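You operate a simulated robot arm through the tools that you are given. There is no shell and no other tool.

You run a simulated robot arm. Do the job below in one go: nothing can be reset, and whatever is moved stays where it is left.

Task
Wipe the rolls, oil them, then crank strip 3 through.
Fine: one push of the white wiper button, then one of the yellow pump button; the strip goes through once at gap 1, unmarked, and ends on the white bars.

Only the result counts: the job must be done as asked and must still hold three seconds after the hand-in. Knocking over, shifting, dropping, spilling or breaking anything else fails it.

Robot
A 7-joint arm with a two-finger parallel gripper, fixed in place. Base frame: the origin is at the foot of the arm, x ahead of it, y to its left, z up; the work surface is at about z = 850. Readings come in mm, rad, newtons and seconds.
Its first joint turns from -2.897 to 2.897 rad. Payload 4.4 kg.
The tool frame sits at the grasp point between the pads (the TCP): z along the fingers, y along the line on which they close. The tips reach 23 mm beyond it. The gripper opens to 94 mm. The fingers are 38 mm wide and 10 mm thick; the gripper's body (54 by 96 mm) begins 39 mm behind the TCP.
Orientation is that of the tool frame in the base frame, as a unit quaternion [x, y, z, w]. With the fingers straight down and closing along the base's y, the tool's x points along the base's -x, its y along +y and its z along -z.

Tools
- The arm moves only by the tool servo_tool. Its argument "series" is a list of rows, each a list of 3 entries, a list of its own where there are three numbers: the shift along the base's x, y, z in units of 50 mm (1.0 is 50 mm), then the turn, a rotation vector about the base's x, y, z in units of 4 degrees (1.0 is 4 degrees), then the closure, from 0 (fully open) to 1 (shut). In form: [[[x, y, z], [wx, wy, wz], claw], ...]. A call has 1 to 20 rows; each row shifts and turns the commanded pose from where the row before left it. A call with a number of a shift or a turn outside -1 to 1 is refused whole. Each row takes 0.2 s and may step no farther than 50 mm and 0.15 rad from the row before; otherwise, or with a gripper value out of range, the whole call is refused. Where a pose cannot be reached the arm comes as near as it can. A force on the tool above 90 N (or 10 N above the force at the start of the call, whichever is more), or a blocked arm, ends the call early, and 0.2 s more pass. Each finger travels about 72 mm/s and halts on what it meets, pressing with about 39 N; the grip force reading is that of the motor and also rises with nothing between the fingers. The clock runs only during rows and for 0.2 s after the last one: add rows that do not move to give the fingers time. The reply holds the time, the measured pose of the TCP, the force on the tool along the base axes, the opening and the grip force, in the units named above and with some noise, with the torque about the TCP (base axes, N m) and any sound that the robot's microphone picked up, and new pictures: "show" is both (left out), scene, wrist or none.
- Cameras (640 x 400 px; columns grow to the right, rows downward): "scene" is fixed at [48.8, -650.4, 1682.5]; the picture's right is [0.75, -0.66, 0.00], its down [-0.33, -0.38, -0.86] and it looks along [0.57, 0.65, -0.50] (base axes); focal length 353 px, centre (320, 200). "wrist" rides on the gripper at [86, 16, -75] in the tool frame; the picture's right is [-0.18, 0.98, 0.00], its down [-0.58, -0.11, -0.81] and it looks along [-0.79, -0.15, 0.59] (tool axes); focal length 243 px, centre (320, 200). There is no depth. A picture from a camera that has moved, and an enlarged one, comes with that camera's place and axes in the base frame and with its lens.
- inspect(camera, box): a new picture of the part [left, top, right, bottom] of that camera's present view, enlarged. It takes no simulated time.
- hand_in(): hands the job in; it is judged then, once.

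Nothing tells you positions but the pictures and the camera data. Unless the task says otherwise, let go and move clear before handing in.

The tools are called after "Emit:" as name(argument=value, ...) on one line, values as JSON. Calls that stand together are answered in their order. servo_tool: Moves the arm, as the interface text tells. Its arguments: {"type":"object","properties":{"series":{"type":"array","items":{"type":"array"}},"show":{"type":"string","enum":["both","scene","wrist","none"]}},"required":["series"]} The other tools are called the same way: inspect (camera, box) takes an enlarged picture of a part of a camera's view; hand_in () hands the job in.

At the start:

```text
clock: 0.0
tool_pos: [751.8, -64.9, 1274.4]
orientation: [0.0, 1.0, 0.001, 0.0]
force: [0.0, -0.7, 0.1]
ft_torque: [0.02, -0.01, -0.04]
gripper_width: 93.9
grip_force: 0.1
```

scene: 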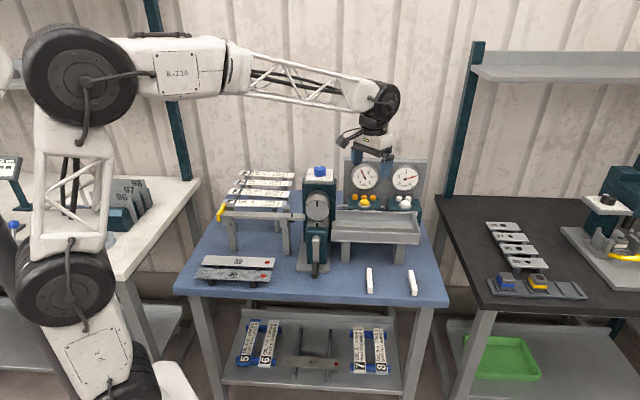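
wrist: 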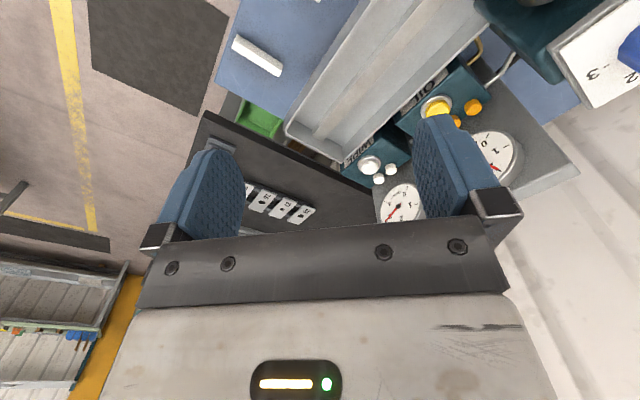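

I see a blue table with a rolling mill (blue knob on top, crank on the front), strips to its left, a tray with two gauges and button boxes (yellow for oil, white for the wiper) to its right, and two white bars in front. I'll enlarge several parts before I move anything.

Emit:
inspect(camera="scene", box=[180, 150, 310, 300])

Emit:
inspect(camera="scene", box=[290, 150, 450, 300])

Emit:
inspect(camera="scene", box=[200, 290, 440, 400])

Emit:
inspect(camera="wrist", box=[220, 0, 640, 260])

Emit:
inspect(camera="scene", box=[450, 150, 640, 400])

Emit:
inspect(camera="scene", box=[270, 160, 350, 290])

```text
2.67 times, centred on (245, 225) of scene
camera zoom: at [48.8, -650.4, 1682.5], right [0.75, -0.66, 0.0], down [-0.33, -0.38, -0.86], along [0.57, 0.65, -0.5], focal length 942 px, centre (520, 133)
```

zoom: 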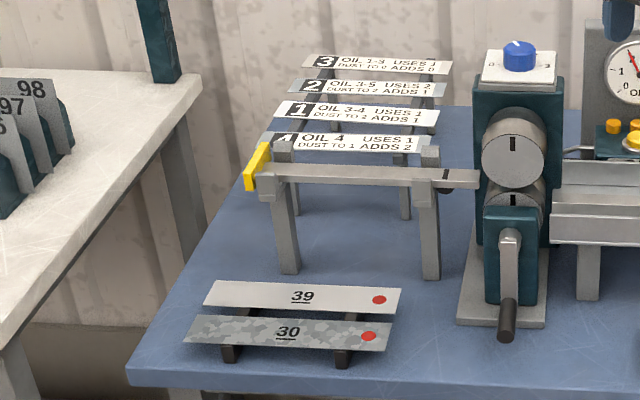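

```text
2.67 times, centred on (370, 225) of scene
camera zoom: at [48.8, -650.4, 1682.5], right [0.75, -0.66, 0.0], down [-0.33, -0.38, -0.86], along [0.57, 0.65, -0.5], focal length 942 px, centre (187, 133)
```

zoom: 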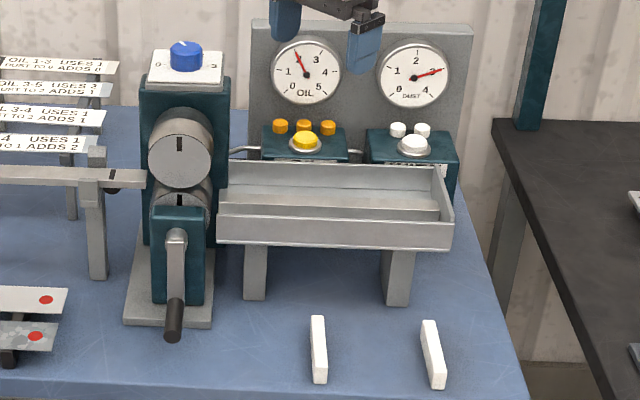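

```text
2.67 times, centred on (320, 345) of scene
camera zoom: at [48.8, -650.4, 1682.5], right [0.75, -0.66, 0.0], down [-0.33, -0.38, -0.86], along [0.57, 0.65, -0.5], focal length 942 px, centre (320, -187)
```

zoom: 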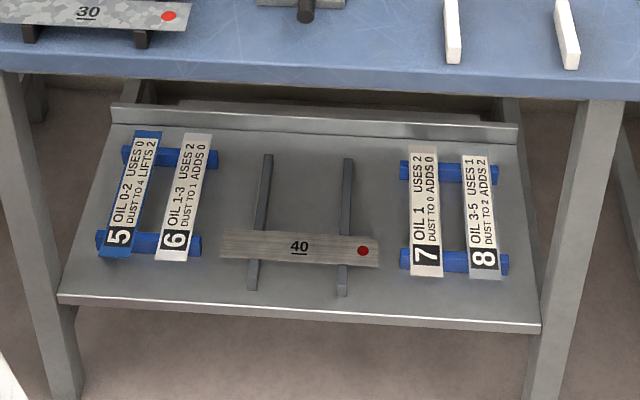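

```text
1.52 times, centred on (430, 130) of wrist
camera zoom: at [665.7, -48.5, 1349.9], right [0.18, 0.98, 0.0], down [0.58, -0.11, 0.81], along [0.79, -0.15, -0.59], focal length 370 px, centre (152, 307)
```

zoom: 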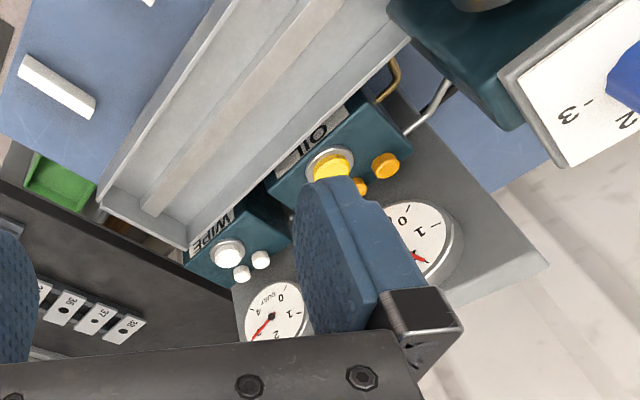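

```text
1.60 times, centred on (545, 275) of scene
camera zoom: at [48.8, -650.4, 1682.5], right [0.75, -0.66, 0.0], down [-0.33, -0.38, -0.86], along [0.57, 0.65, -0.5], focal length 565 px, centre (-40, 80)
```

zoom: 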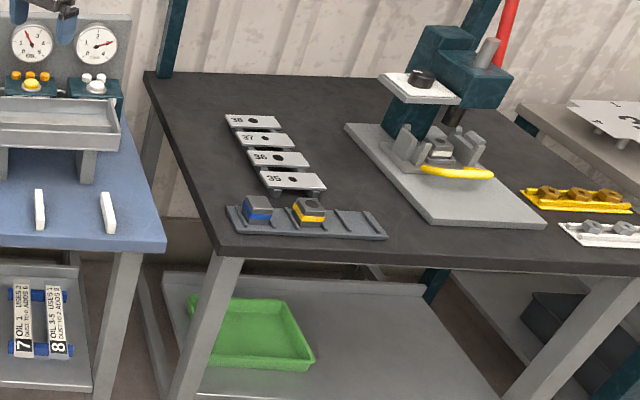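

```text
3.08 times, centred on (310, 225) of scene
camera zoom: at [48.8, -650.4, 1682.5], right [0.75, -0.66, 0.0], down [-0.33, -0.38, -0.86], along [0.57, 0.65, -0.5], focal length 1087 px, centre (351, 123)
```

zoom: 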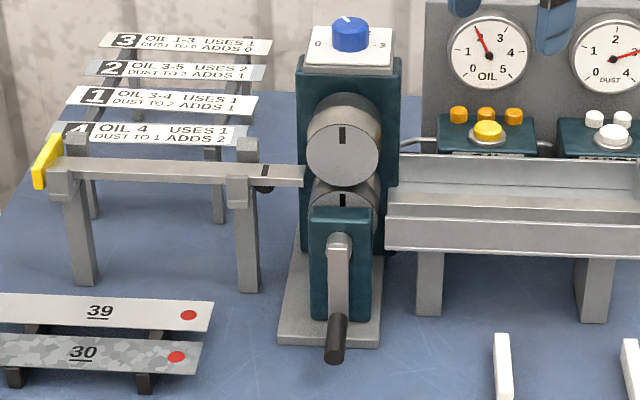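

I'll look closer at the gauges, the buttons, the gap dial and the strip labels, since the rules on the strips look like they matter.

Emit:
inspect(camera="scene", box=[340, 160, 430, 216])

Emit:
inspect(camera="scene", box=[300, 160, 340, 185])

Emit:
inspect(camera="scene", box=[225, 165, 300, 212])

Emit:
inspect(camera="scene", box=[210, 195, 310, 257])

Emit:
inspect(camera="scene", box=[230, 315, 290, 375])

Emit:
inspect(camera="scene", box=[340, 320, 400, 380])

Emit:
inspect(camera="scene", box=[290, 180, 340, 285])

```text
7.11 times, centred on (385, 188) of scene
camera zoom: at [48.8, -650.4, 1682.5], right [0.75, -0.66, 0.0], down [-0.33, -0.38, -0.86], along [0.57, 0.65, -0.5], focal length 2511 px, centre (-142, 285)
```

zoom: 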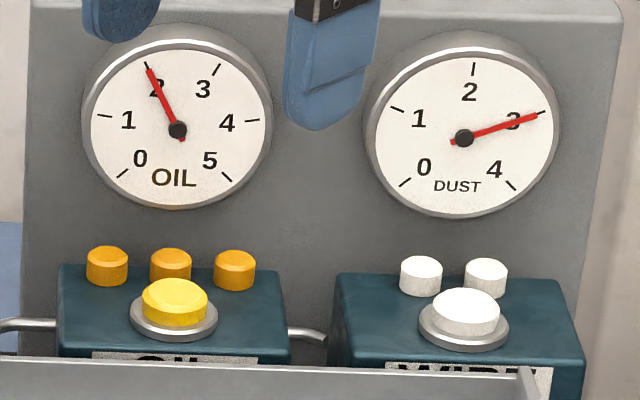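

```text
16.00 times, centred on (320, 172) of scene
camera zoom: at [48.8, -650.4, 1682.5], right [0.75, -0.66, 0.0], down [-0.33, -0.38, -0.86], along [0.57, 0.65, -0.5], focal length 5651 px, centre (320, 640)
```

zoom: 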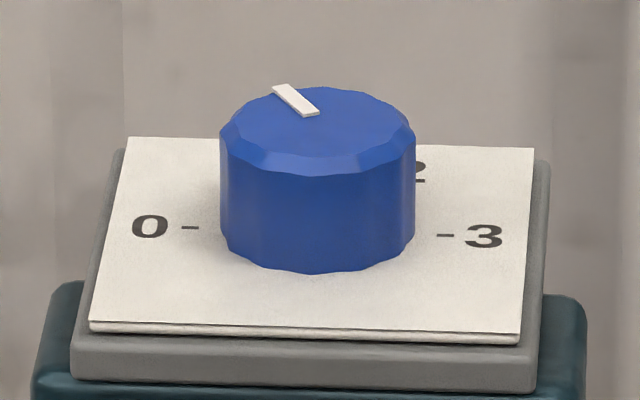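

```text
8.51 times, centred on (262, 188) of scene
camera zoom: at [48.8, -650.4, 1682.5], right [0.75, -0.66, 0.0], down [-0.33, -0.38, -0.86], along [0.57, 0.65, -0.5], focal length 3006 px, centre (809, 298)
```

zoom: 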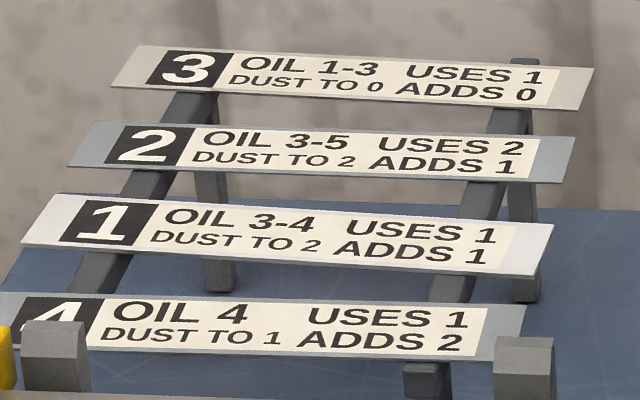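

```text
6.40 times, centred on (260, 226) of scene
camera zoom: at [48.8, -650.4, 1682.5], right [0.75, -0.66, 0.0], down [-0.33, -0.38, -0.86], along [0.57, 0.65, -0.5], focal length 2260 px, centre (704, 34)
```

zoom: 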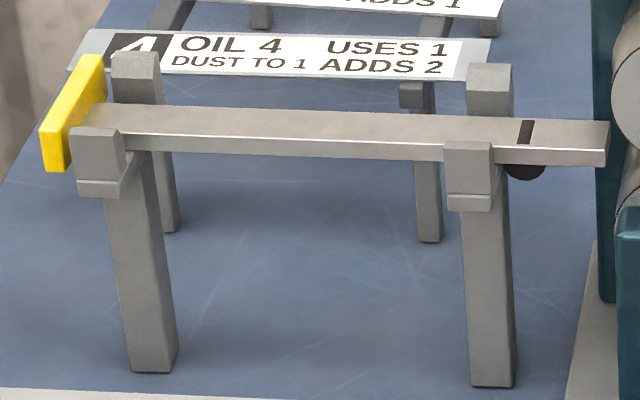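

```text
6.67 times, centred on (260, 345) of scene
camera zoom: at [48.8, -650.4, 1682.5], right [0.75, -0.66, 0.0], down [-0.33, -0.38, -0.86], along [0.57, 0.65, -0.5], focal length 2354 px, centre (720, -767)
```

zoom: 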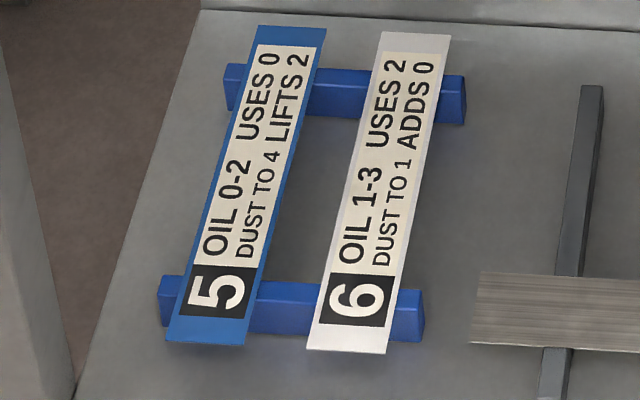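

```text
6.67 times, centred on (370, 350) of scene
camera zoom: at [48.8, -650.4, 1682.5], right [0.75, -0.66, 0.0], down [-0.33, -0.38, -0.86], along [0.57, 0.65, -0.5], focal length 2354 px, centre (-13, -800)
```

zoom: 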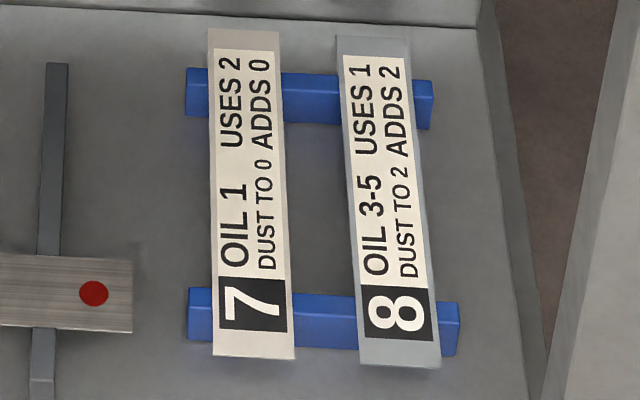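

```text
3.81 times, centred on (315, 232) of scene
camera zoom: at [48.8, -650.4, 1682.5], right [0.75, -0.66, 0.0], down [-0.33, -0.38, -0.86], along [0.57, 0.65, -0.5], focal length 1345 px, centre (339, 76)
```

zoom: 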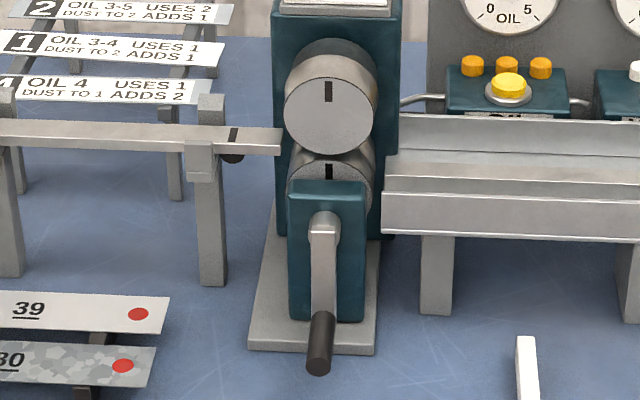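

Oil reads 2 and dust reads 3. Strip 3 needs oil 1-3 and dust 0. The wiper box has 2 studs and the pump box has 3, so the buttons alone may not give the right state. I'll move the arm back and turn it to view the mill and infeed closely before I touch anything.

Emit:
servo_tool(series=[[[-0.58, 0.0, 0.0], [0, 0, 1], 0.5], [[-0.58, 0.0, 0.0], [0, 0, 1], 0.5], [[-0.58, 0.0, 0.0], [0, 0, 1], 0.5], [[-0.58, 0.0, 0.0], [0, 0, 1], 0.5], [[-0.58, 0.0, 0.0], [0, 0, 1], 0.5], [[-0.58, 0.0, 0.0], [0, 0, 1], 0.5], [[-0.58, 0.0, 0.0], [0, 0, 1], 0.5], [[-0.58, 0.0, 0.0], [0, 0, 1], 0.5], [[-0.58, 0.0, 0.0], [0, 0, 1], 0.5], [[-0.58, 0.0, 0.0], [0, 0, 1], 0.5], [[-0.58, 0.0, 0.0], [0, 0, 1], 0.5], [[0, 0, 0], [0, 0, 0], 0.5]])

```text
clock: 2.6
tool_pos: [434.0, -63.5, 1274.4]
orientation: [-0.375, 0.927, 0.0, 0.0]
force: [-0.1, 0.9, 1.1]
ft_torque: [0.0, 0.0, -0.01]
gripper_width: 46.8
grip_force: 0.0
camera wrist: at [360.2, -113.1, 1349.9], right [-0.55, 0.83, 0.0], down [0.49, 0.33, 0.81], along [0.67, 0.44, -0.59], focal length 243 px, centre (320, 200)
```

scene: 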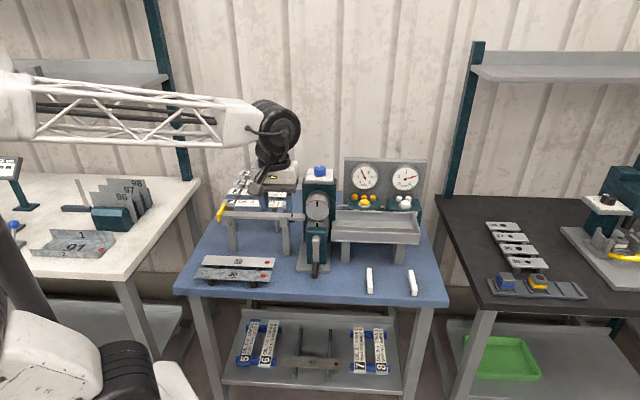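
wrist: 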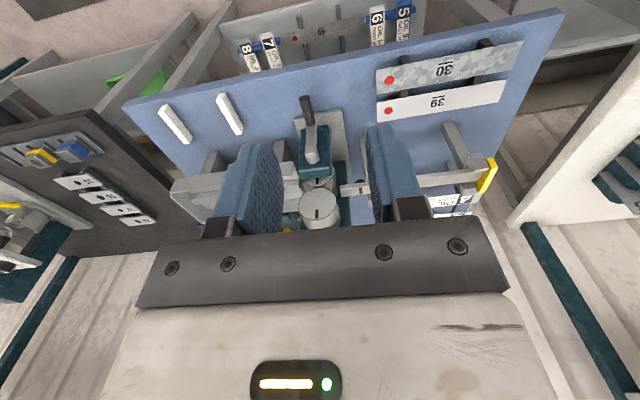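

The turned view shows the table with the crank in front. I'll enlarge the shelf strips, the crank, the infeed and the buttons in this view to work out positions.

Emit:
inspect(camera="wrist", box=[220, 0, 440, 140])

Emit:
inspect(camera="wrist", box=[260, 80, 380, 230])

Emit:
inspect(camera="wrist", box=[360, 20, 560, 220])

Emit:
inspect(camera="scene", box=[0, 150, 200, 280])

```text
2.86 times, centred on (330, 70) of wrist
camera zoom: at [360.2, -113.1, 1349.9], right [-0.55, 0.83, 0.0], down [0.49, 0.33, 0.81], along [0.67, 0.44, -0.59], focal length 693 px, centre (291, 571)
```

zoom: 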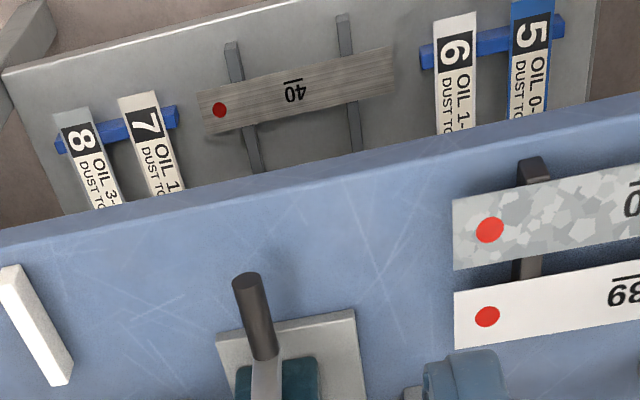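

```text
2.67 times, centred on (320, 155) of wrist
camera zoom: at [360.2, -113.1, 1349.9], right [-0.55, 0.83, 0.0], down [0.49, 0.33, 0.81], along [0.67, 0.44, -0.59], focal length 647 px, centre (320, 320)
```

zoom: 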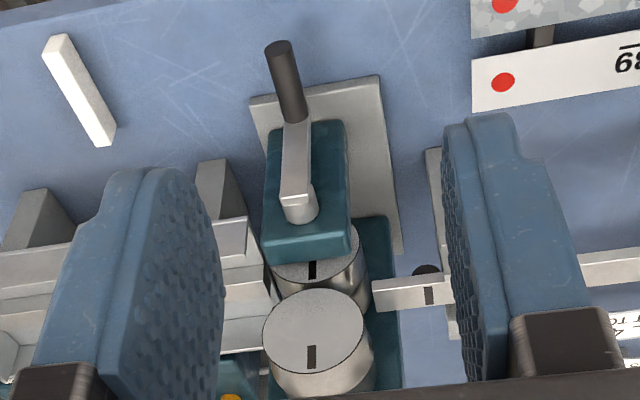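

```text
2.00 times, centred on (460, 120) of wrist
camera zoom: at [360.2, -113.1, 1349.9], right [-0.55, 0.83, 0.0], down [0.49, 0.33, 0.81], along [0.67, 0.44, -0.59], focal length 485 px, centre (40, 360)
```

zoom: 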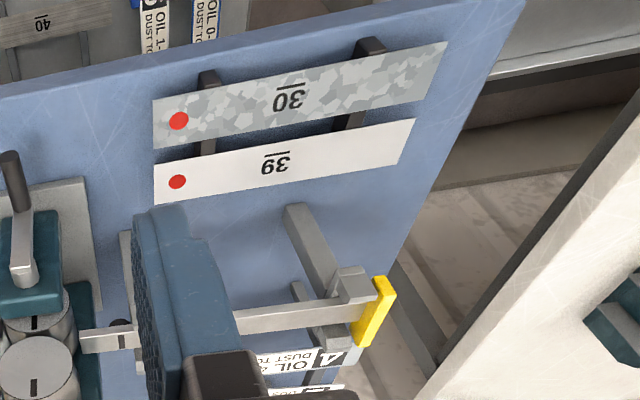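

```text
3.08 times, centred on (100, 215) of scene
camera zoom: at [48.8, -650.4, 1682.5], right [0.75, -0.66, 0.0], down [-0.33, -0.38, -0.86], along [0.57, 0.65, -0.5], focal length 1087 px, centre (997, 154)
```

zoom: 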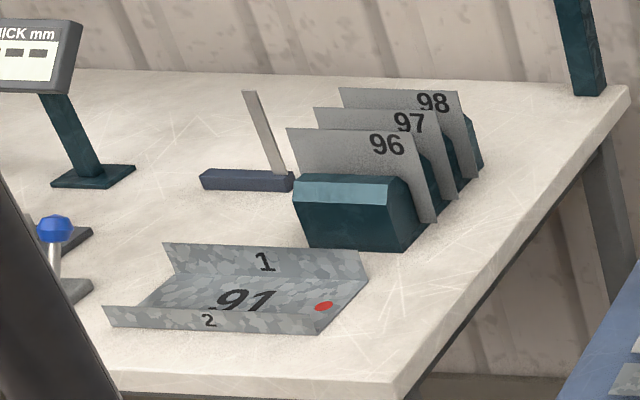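

From this view the table edge runs at about -45° in base axes. Strips 5 to 8 lie on a lower shelf at z≈330, under the table. I'll fetch a closer look at the button boxes next, with the fingers closed.

Emit:
servo_tool(series=[[[0.66, -0.25, -0.13], [0, 0, -1], 1], [[0.66, -0.25, -0.13], [0, 0, -1], 1], [[0.66, -0.25, -0.13], [0, 0, -1], 1], [[0.66, -0.25, -0.13], [0, 0, -1], 1], [[0.66, -0.25, -0.13], [0, 0, -1], 1], [[0.66, -0.25, -0.13], [0, 0, -1], 1], [[0.66, -0.25, -0.13], [0, 0, -1], 1], [[0.66, -0.25, -0.13], [0, 0, -1], 1], [[0.66, -0.25, -0.13], [0, 0, -1], 1], [[0.66, -0.25, -0.13], [0, 0, -1], 1], [[0.66, -0.25, -0.13], [0, 0, -1], 1], [[0, 0, 0], [0, 0, 0], 1]], show="wrist")

Emit:
inspect(camera="wrist", box=[340, 0, 640, 240])

```text
clock: 5.2
tool_pos: [796.2, -201.0, 1202.1]
orientation: [0.002, 1.0, 0.0, 0.0]
force: [0.4, 0.4, -0.5]
ft_torque: [0.01, -0.03, 0.0]
gripper_width: 0.1
grip_force: 39.0
camera wrist: at [709.2, -184.5, 1276.4], right [0.18, 0.98, 0.0], down [0.58, -0.11, 0.81], along [0.79, -0.15, -0.59], focal length 243 px, centre (320, 200)
```

wrist: 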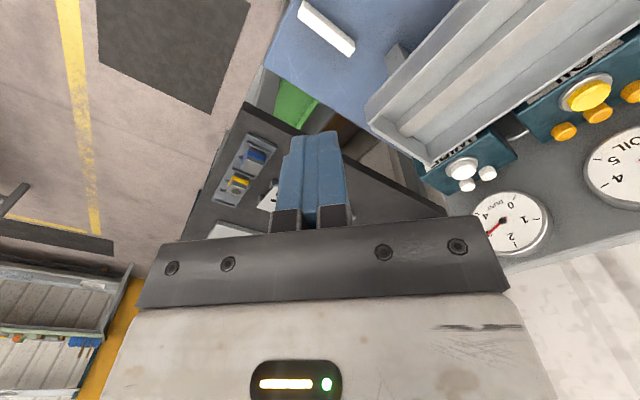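

```text
1.67 times, centred on (490, 120) of wrist
camera zoom: at [709.2, -184.5, 1276.4], right [0.18, 0.98, 0.0], down [0.58, -0.11, 0.81], along [0.79, -0.15, -0.59], focal length 404 px, centre (37, 333)
```

zoom: 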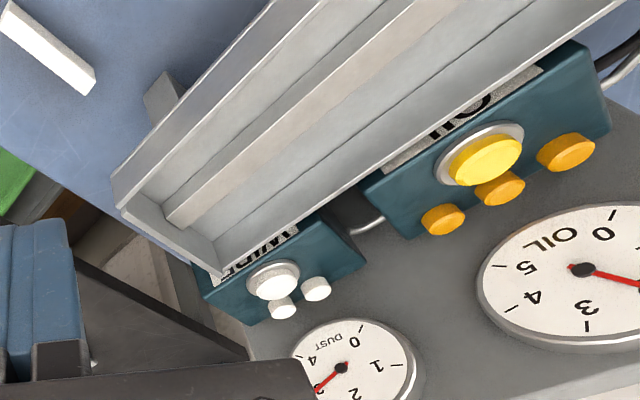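

The wiper button is at about (1029, -14, 1008), close to the reach limit, and the yellow pump button is at about (916, 90, 1012). I'll tilt the closed fingers outward by 30° and hover near the wiper button to check reach and alignment.

Emit:
servo_tool(series=[[[0.4, 0.45, 0.0], [0, -0.94, 0], 1], [[0.4, 0.45, 0.0], [0, -0.94, 0], 1], [[0.4, 0.45, 0.0], [0, -0.94, 0], 1], [[0.4, 0.45, -0.2], [0, -0.94, 0], 1], [[0.4, 0.45, -0.4], [0, -0.94, 0], 1], [[0.4, 0.45, -0.4], [0, -0.94, 0], 1], [[0.5, 0.45, -0.4], [0, -0.94, 0], 1], [[0.5, 0.45, -0.4], [0, -0.94, 0], 1], [[0, 0, 0], [0, 0, 0], 1]], show="both")

Emit:
inspect(camera="wrist", box=[220, 60, 460, 240])

Emit:
inspect(camera="scene", box=[340, 140, 440, 220])

```text
clock: 7.2
tool_pos: [965.0, -22.8, 1114.8]
orientation: [-0.001, 0.966, 0.001, 0.259]
force: [-0.2, -0.4, 0.0]
ft_torque: [0.01, 0.04, -0.01]
gripper_width: 0.0
grip_force: 38.8
camera wrist: at [854.7, -6.3, 1135.6], right [0.16, 0.98, 0.09], down [0.1, -0.11, 0.99], along [0.98, -0.15, -0.11], focal length 243 px, centre (320, 200)
```

scene: 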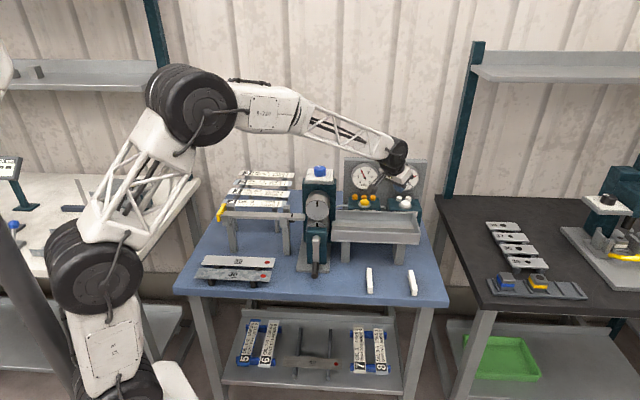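
wrist: 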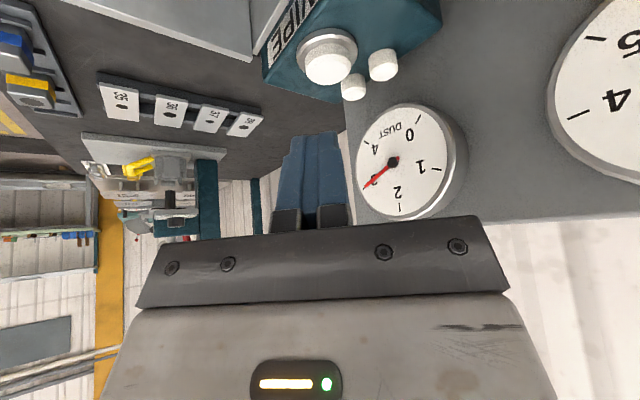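

```text
2.22 times, centred on (340, 150) of wrist
camera zoom: at [854.7, -6.3, 1135.6], right [0.16, 0.98, 0.09], down [0.1, -0.11, 0.99], along [0.98, -0.15, -0.11], focal length 539 px, centre (276, 311)
```

zoom: 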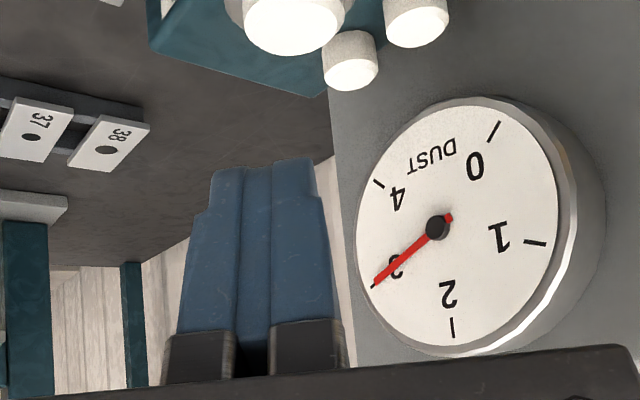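

```text
5.00 times, centred on (390, 180) of scene
camera zoom: at [48.8, -650.4, 1682.5], right [0.75, -0.66, 0.0], down [-0.33, -0.38, -0.86], along [0.57, 0.65, -0.5], focal length 1766 px, centre (-30, 300)
```

zoom: 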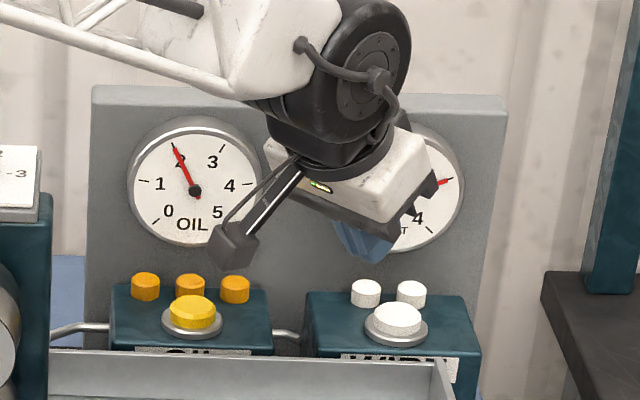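

The fingers hover above and in front of the wiper button. I'll zoom in tightly to calibrate the fingertip position against the button.

Emit:
inspect(camera="scene", box=[380, 170, 430, 210])

Emit:
inspect(camera="wrist", box=[270, 0, 430, 120])

```text
10.00 times, centred on (405, 190) of scene
camera zoom: at [48.8, -650.4, 1682.5], right [0.75, -0.66, 0.0], down [-0.33, -0.38, -0.86], along [0.57, 0.65, -0.5], focal length 3532 px, centre (-530, 300)
```

zoom: 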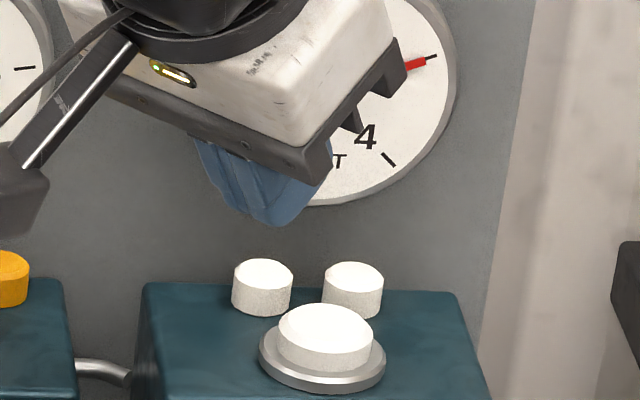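

```text
3.33 times, centred on (350, 60) of wrist
camera zoom: at [854.7, -6.3, 1135.6], right [0.16, 0.98, 0.09], down [0.1, -0.11, 0.99], along [0.98, -0.15, -0.11], focal length 809 px, centre (220, 667)
```

zoom: 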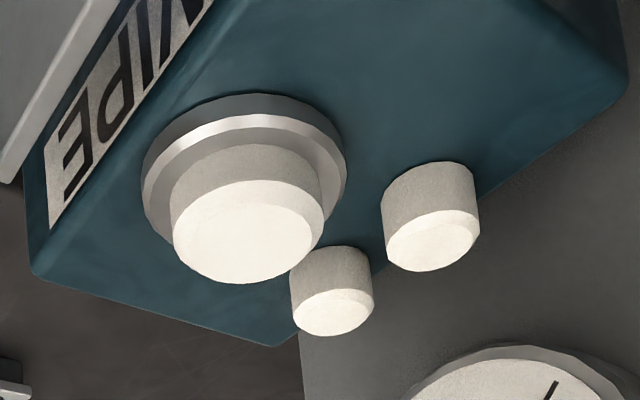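

The button's top centre is at about (1025, -17, 1020). I'll move the tilted fingertips right above it, staying clear, and check that the arm reaches.

Emit:
servo_tool(series=[[[0.4, 0.04, 0], [0, 0, 0], 1], [[0.4, 0.04, 0], [0, 0, 0], 1], [[0.36, 0.04, -0.2], [0, 0, 0], 1], [[0, 0, -0.4], [0, 0, 0], 1], [[0, 0, 0], [0, 0, 0], 1]], show="both")

Emit:
inspect(camera="scene", box=[380, 170, 430, 210])

Emit:
inspect(camera="wrist", box=[270, 40, 430, 200])

```text
clock: 8.4
tool_pos: [1023.2, -16.3, 1082.9]
orientation: [0.001, 0.966, -0.001, 0.26]
force: [0.2, -0.8, -0.2]
ft_torque: [-0.02, -0.02, -0.03]
gripper_width: 0.0
grip_force: 38.8
camera wrist: at [912.1, -0.7, 1104.6], right [0.16, 0.98, 0.09], down [0.1, -0.11, 0.99], along [0.98, -0.15, -0.11], focal length 243 px, centre (320, 200)
```

scene: 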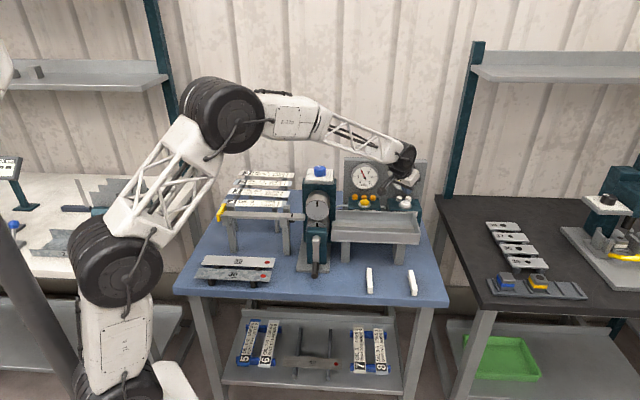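
wrist: 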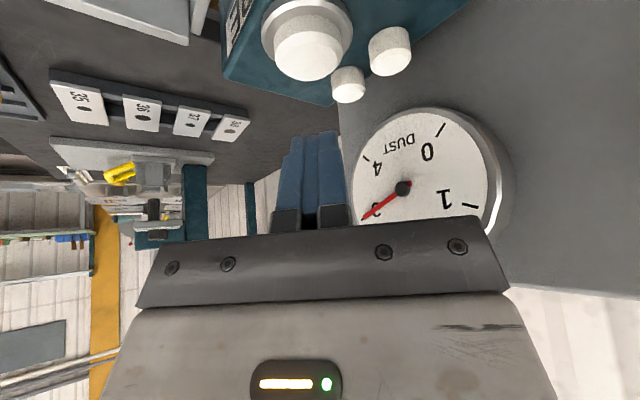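

```text
10.00 times, centred on (405, 190) of scene
camera zoom: at [48.8, -650.4, 1682.5], right [0.75, -0.66, 0.0], down [-0.33, -0.38, -0.86], along [0.57, 0.65, -0.5], focal length 3532 px, centre (-530, 300)
```

zoom: 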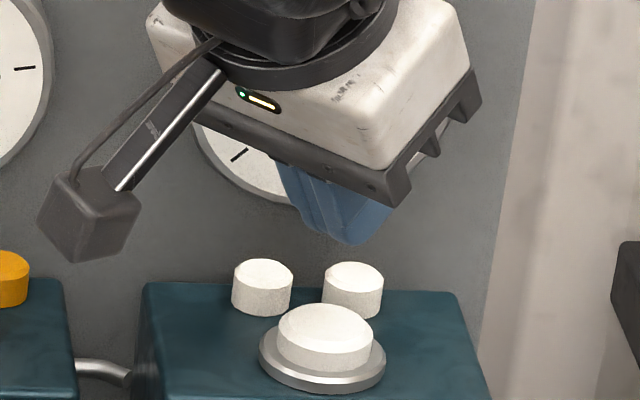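

```text
2.50 times, centred on (350, 120) of wrist
camera zoom: at [912.1, -0.7, 1104.6], right [0.16, 0.98, 0.09], down [0.1, -0.11, 0.99], along [0.98, -0.15, -0.11], focal length 606 px, centre (245, 400)
```

zoom: 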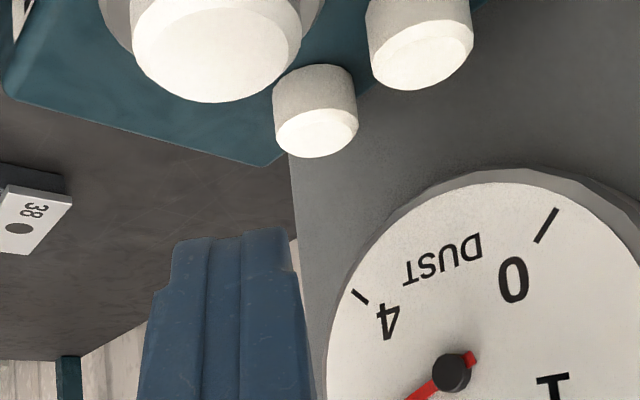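

The fingertips line up above the button. I'll come down to just above it, then press slowly.

Emit:
servo_tool(series=[[[-0.04, 0, -0.3], [0, 0, 0], 1], [[0, 0, -0.26], [0, 0, 0], 1], [[0, 0, 0], [0, 0, 0], 1]], show="none")

Emit:
inspect(camera="scene", box=[380, 170, 430, 210])

```text
clock: 9.2
tool_pos: [1022.5, -17.1, 1055.9]
orientation: [0.0, 0.966, 0.0, 0.259]
force: [0.1, -0.1, 0.6]
ft_torque: [0.02, 0.01, 0.03]
gripper_width: 0.0
grip_force: 39.6
```

```text
10.00 times, centred on (405, 190) of scene
camera zoom: at [48.8, -650.4, 1682.5], right [0.75, -0.66, 0.0], down [-0.33, -0.38, -0.86], along [0.57, 0.65, -0.5], focal length 3532 px, centre (-530, 300)
```

zoom: 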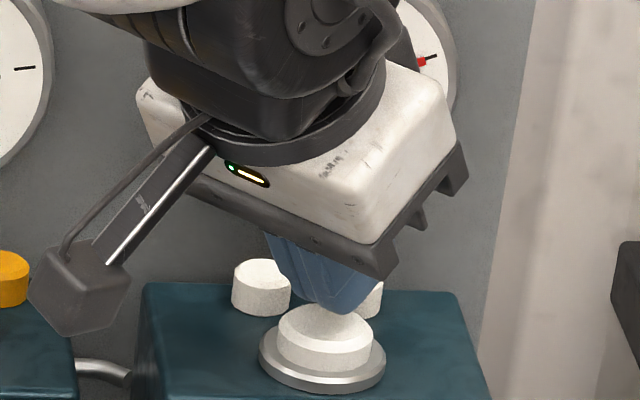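

The fingertip is about 5-8 mm above the button and centred well enough. I'll press down in small steps.

Emit:
servo_tool(series=[[[0, 0, -0.05], [0, 0, 0], 1], [[0, 0, -0.05], [0, 0, 0], 1], [[0, 0, -0.05], [0, 0, 0], 1], [[0, 0, -0.05], [0, 0, 0], 1]], show="none")

Emit:
inspect(camera="scene", box=[380, 160, 430, 210])

```text
clock: 10.2
tool_pos: [1021.9, -16.5, 1045.8]
orientation: [-0.001, 0.966, 0.001, 0.26]
force: [-2.0, -1.5, 5.3]
ft_torque: [-0.04, 0.09, -0.02]
gripper_width: 0.1
grip_force: 39.0
heard: click
```

```text
8.00 times, centred on (405, 185) of scene
camera zoom: at [48.8, -650.4, 1682.5], right [0.75, -0.66, 0.0], down [-0.33, -0.38, -0.86], along [0.57, 0.65, -0.5], focal length 2825 px, centre (-360, 320)
```

zoom: 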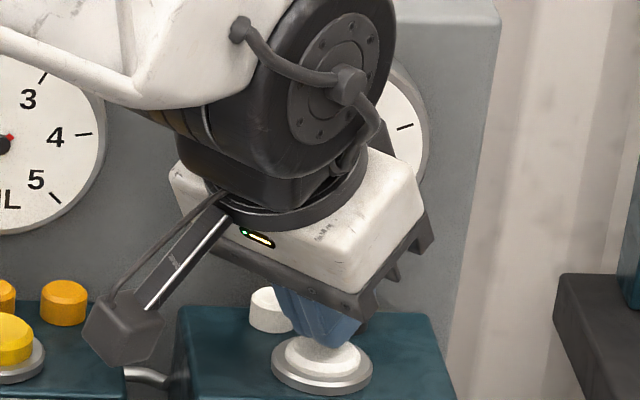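

I heard a click: the wiper button is pressed once, and the dust needle has moved off 3. I'll lift straight up and read the gauge.

Emit:
servo_tool(series=[[[0, 0, 0.2], [0, 0, 0], 1], [[0, 0, 0.5], [0, 0, 0], 1], [[-0.3, 0, 0.6], [0, 0, 0], 1], [[-0.8, 0, 0.4], [0, 0, 0], 1], [[-0.8, 0, 0.3], [0, 0, 0], 1], [[0, 0, 0], [0, 0, 0], 1]], show="both")

Emit:
inspect(camera="scene", box=[340, 160, 430, 216])

Emit:
inspect(camera="wrist", box=[300, 0, 640, 220])

```text
clock: 11.6
tool_pos: [924.6, -16.0, 1144.9]
orientation: [0.0, 0.966, 0.001, 0.259]
force: [0.4, 0.4, -0.3]
ft_torque: [0.0, 0.01, 0.01]
gripper_width: 0.0
grip_force: 38.5
camera wrist: at [813.4, -0.2, 1166.2], right [0.16, 0.98, 0.09], down [0.1, -0.11, 0.99], along [0.98, -0.15, -0.12], focal length 243 px, centre (320, 200)
```

scene: 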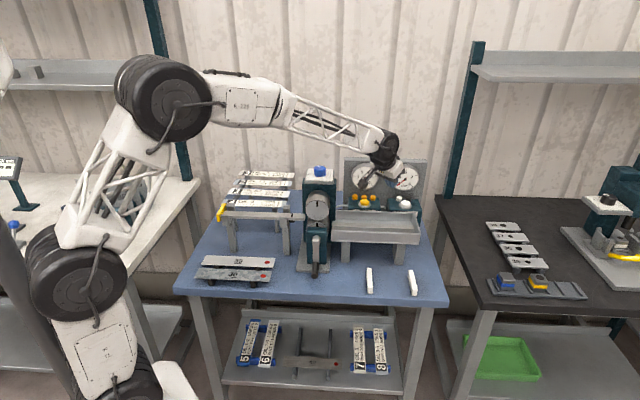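
wrist: 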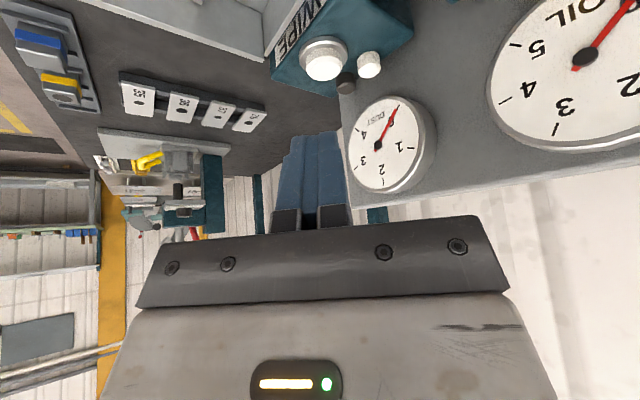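

```text
7.11 times, centred on (385, 188) of scene
camera zoom: at [48.8, -650.4, 1682.5], right [0.75, -0.66, 0.0], down [-0.33, -0.38, -0.86], along [0.57, 0.65, -0.5], focal length 2511 px, centre (-142, 285)
```

zoom: 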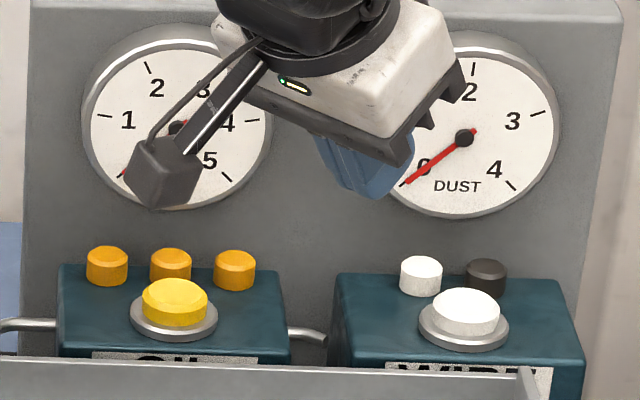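

```text
1.82 times, centred on (470, 110) of wrist
camera zoom: at [813.4, -0.2, 1166.2], right [0.16, 0.98, 0.09], down [0.1, -0.11, 0.99], along [0.98, -0.15, -0.12], focal length 441 px, centre (47, 364)
```

zoom: 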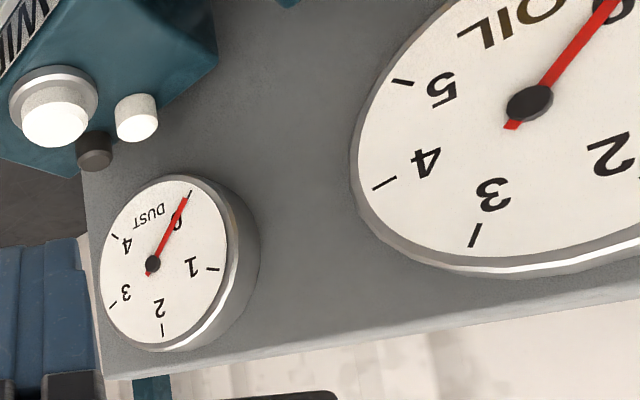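

The wiper wiped dust to 0 and oil to 0, and one of its studs went dark, so the studs count the pushes left. Next is a single pump push. I'll straighten the tool to vertical, rise, and move near the yellow button at about (918, 88, 1021).

Emit:
servo_tool(series=[[[-0.1, 0.0, 0.2], [0, 0.94, 0], 1], [[-0.1, 0.0, 0.2], [0, 0.94, 0], 1], [[-0.1, 0.0, 0.2], [0, 0.94, 0], 1], [[0, 0.2, 0.2], [0, 0.94, 0], 1], [[0, 0.2, 0.0], [0, 0.94, 0], 1], [[0, 0.2, 0], [0, 0.94, 0], 1], [[0, 0.2, 0], [0, 0.94, 0], 1], [[0, 0.0, 0], [0, 0.92, 0], 1], [[0, 0, 0], [0, 0, 0], 1]], show="both")

Emit:
inspect(camera="wrist", box=[220, 0, 640, 240])

Emit:
inspect(camera="scene", box=[340, 160, 430, 216])

```text
clock: 13.6
tool_pos: [910.9, 23.5, 1185.9]
orientation: [0.0, 1.0, 0.0, 0.001]
force: [-0.1, -1.1, 0.4]
ft_torque: [-0.02, -0.05, 0.02]
gripper_width: 0.0
grip_force: 39.2
camera wrist: at [825.6, 40.1, 1260.8], right [0.18, 0.98, 0.0], down [0.58, -0.11, 0.81], along [0.79, -0.15, -0.59], focal length 243 px, centre (320, 200)
```

scene: 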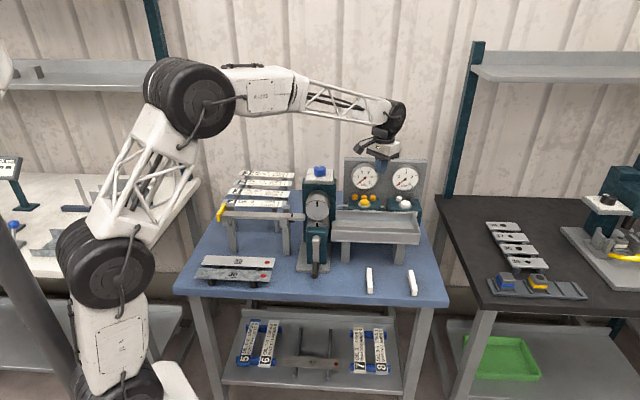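
wrist: 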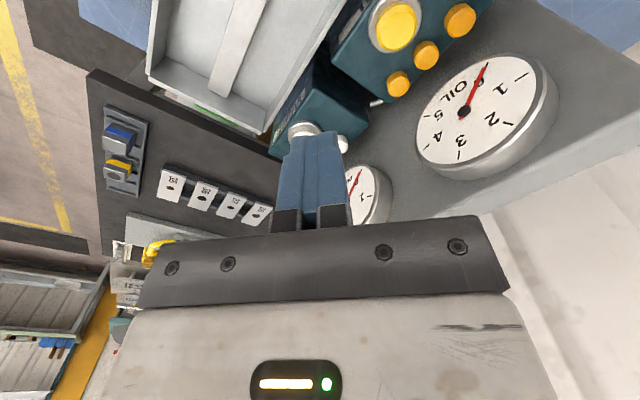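

```text
1.52 times, centred on (430, 120) of wrist
camera zoom: at [825.6, 40.1, 1260.8], right [0.18, 0.98, 0.0], down [0.58, -0.11, 0.81], along [0.79, -0.15, -0.59], focal length 370 px, centre (152, 322)
```

zoom: 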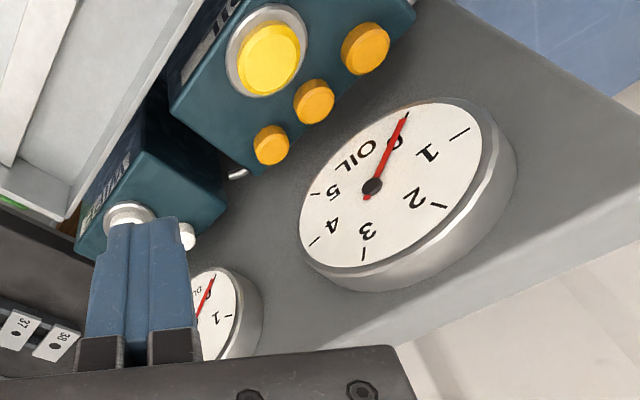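

```text
7.11 times, centred on (385, 188) of scene
camera zoom: at [48.8, -650.4, 1682.5], right [0.75, -0.66, 0.0], down [-0.33, -0.38, -0.86], along [0.57, 0.65, -0.5], focal length 2511 px, centre (-142, 285)
```

zoom: 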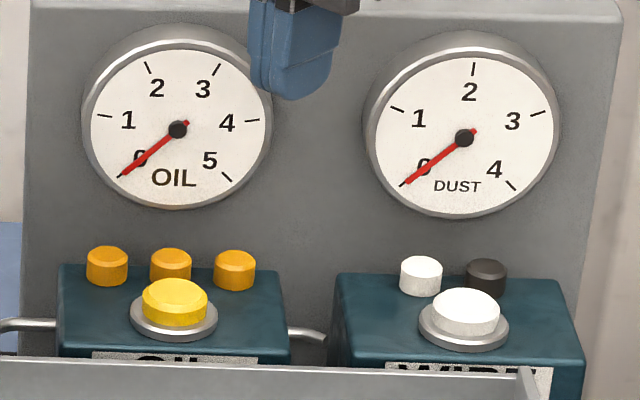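

Both gauges read 0. The yellow button is at about (917.5, 89, 1021). I'll turn the gripper 44° so its camera stays clear of the mill, move above the button and descend part way.

Emit:
servo_tool(series=[[[0, 0.1, 0], [0, 0, 1], 1], [[0, 0.1, 0], [0, 0, 1], 1], [[0, 0.1, 0], [0, 0, 1], 1], [[0, 0.1, 0], [0, 0, 1], 1], [[0, 0.1, 0], [0, 0, 1], 1], [[0, 0.1, 0], [0, 0, 1], 1], [[0, 0.1, 0], [0, 0, 1], 1], [[0.13, 0.15, 0], [0, 0, 1], 1], [[0, 0.15, 0], [0, 0, 1], 1], [[0, 0.15, 0], [0, 0, 1], 1], [[0, 0.15, 0], [0, 0, 1], 1], [[0, 0, -0.4], [0, 0, 0], 1], [[0, 0, -0.8], [0, 0, 0], 1], [[0, 0, -0.8], [0, 0, 0], 1], [[0, 0, 0], [0, 0, 0], 1]], show="both")

Emit:
inspect(camera="scene", box=[340, 160, 400, 210])

Emit:
inspect(camera="wrist", box=[240, 60, 400, 240])

```text
clock: 16.8
tool_pos: [916.7, 89.3, 1086.0]
orientation: [-0.375, 0.927, 0.001, 0.0]
force: [-1.0, 0.3, 0.6]
ft_torque: [-0.02, -0.02, -0.02]
gripper_width: 0.0
grip_force: 40.0
camera wrist: at [843.9, 39.9, 1160.7], right [-0.55, 0.83, 0.0], down [0.49, 0.32, 0.81], along [0.67, 0.44, -0.59], focal length 243 px, centre (320, 200)
```

scene: 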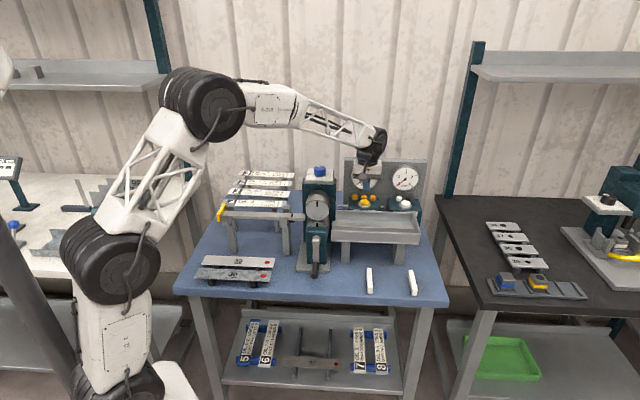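
wrist: 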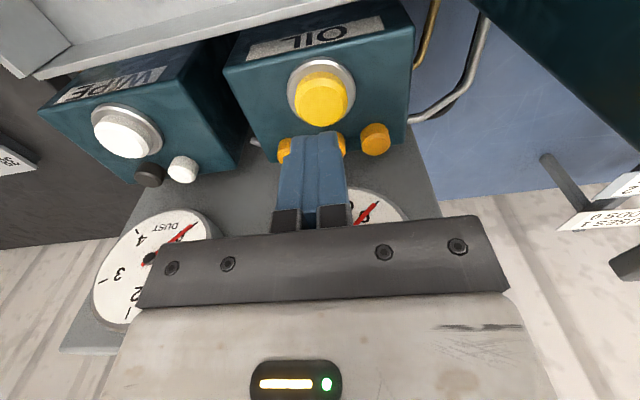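

```text
8.00 times, centred on (370, 185) of scene
camera zoom: at [48.8, -650.4, 1682.5], right [0.75, -0.66, 0.0], down [-0.33, -0.38, -0.86], along [0.57, 0.65, -0.5], focal length 2825 px, centre (-80, 320)
```

zoom: 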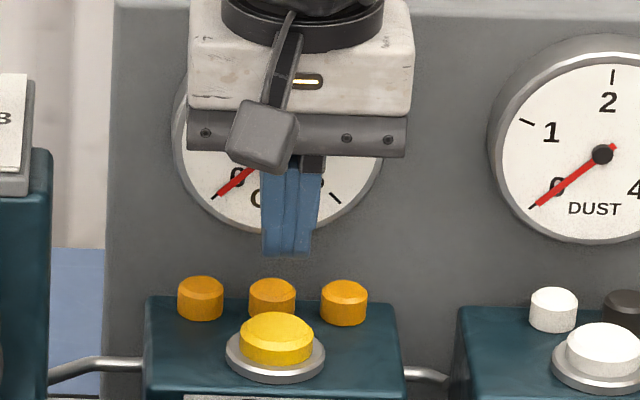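

```text
2.22 times, centred on (320, 150) of wrist
camera zoom: at [843.9, 39.9, 1160.7], right [-0.55, 0.83, 0.0], down [0.49, 0.32, 0.81], along [0.67, 0.44, -0.59], focal length 539 px, centre (320, 311)
```

zoom: 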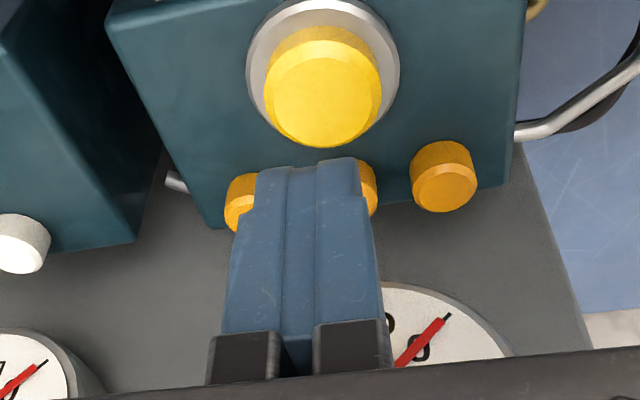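

The fingers are exactly over the yellow button. I'll descend and press slowly until it clicks.

Emit:
servo_tool(series=[[[0, 0, -0.35], [0, 0, 0], 1], [[0, 0, -0.3], [0, 0, 0], 1], [[0, 0, -0.06], [0, 0, 0], 1], [[0, 0, -0.06], [0, 0, 0], 1], [[0, 0, 0], [0, 0, 0], 1]], show="none")

Emit:
inspect(camera="scene", box=[340, 160, 400, 210])

```text
clock: 18.0
tool_pos: [917.1, 88.7, 1048.2]
orientation: [-0.375, 0.927, 0.0, 0.001]
force: [0.5, -0.5, -1.2]
ft_torque: [0.01, 0.0, -0.02]
gripper_width: 0.2
grip_force: 39.1
```

```text
8.00 times, centred on (370, 185) of scene
camera zoom: at [48.8, -650.4, 1682.5], right [0.75, -0.66, 0.0], down [-0.33, -0.38, -0.86], along [0.57, 0.65, -0.5], focal length 2825 px, centre (-80, 320)
```

zoom: 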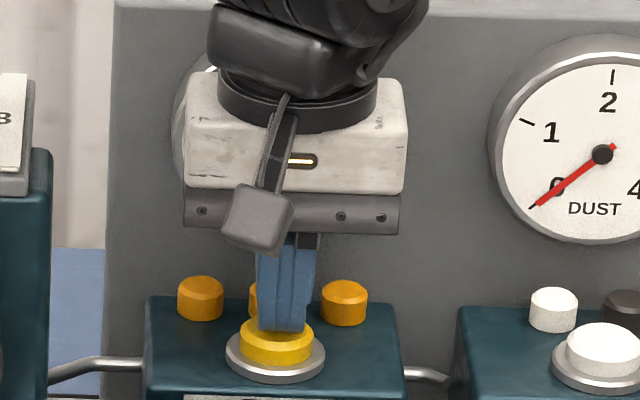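

Emit:
servo_tool(series=[[[0, 0, -0.05], [0, 0, 0], 1], [[0, 0, -0.05], [0, 0, 0], 1], [[0, 0, -0.05], [0, 0, 0], 1], [[0, 0, -0.05], [0, 0, 0], 1]], show="none")

Emit:
inspect(camera="scene", box=[340, 160, 400, 210])

```text
clock: 19.0
tool_pos: [917.3, 87.8, 1038.9]
orientation: [-0.375, 0.927, 0.0, 0.001]
force: [-4.1, -4.1, 16.1]
ft_torque: [-0.17, 0.16, -0.01]
gripper_width: 0.2
grip_force: 38.7
heard: click
```

```text
8.00 times, centred on (370, 185) of scene
camera zoom: at [48.8, -650.4, 1682.5], right [0.75, -0.66, 0.0], down [-0.33, -0.38, -0.86], along [0.57, 0.65, -0.5], focal length 2825 px, centre (-80, 320)
```

zoom: 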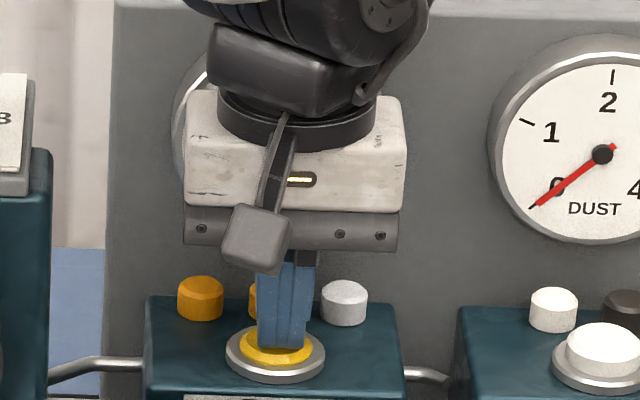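

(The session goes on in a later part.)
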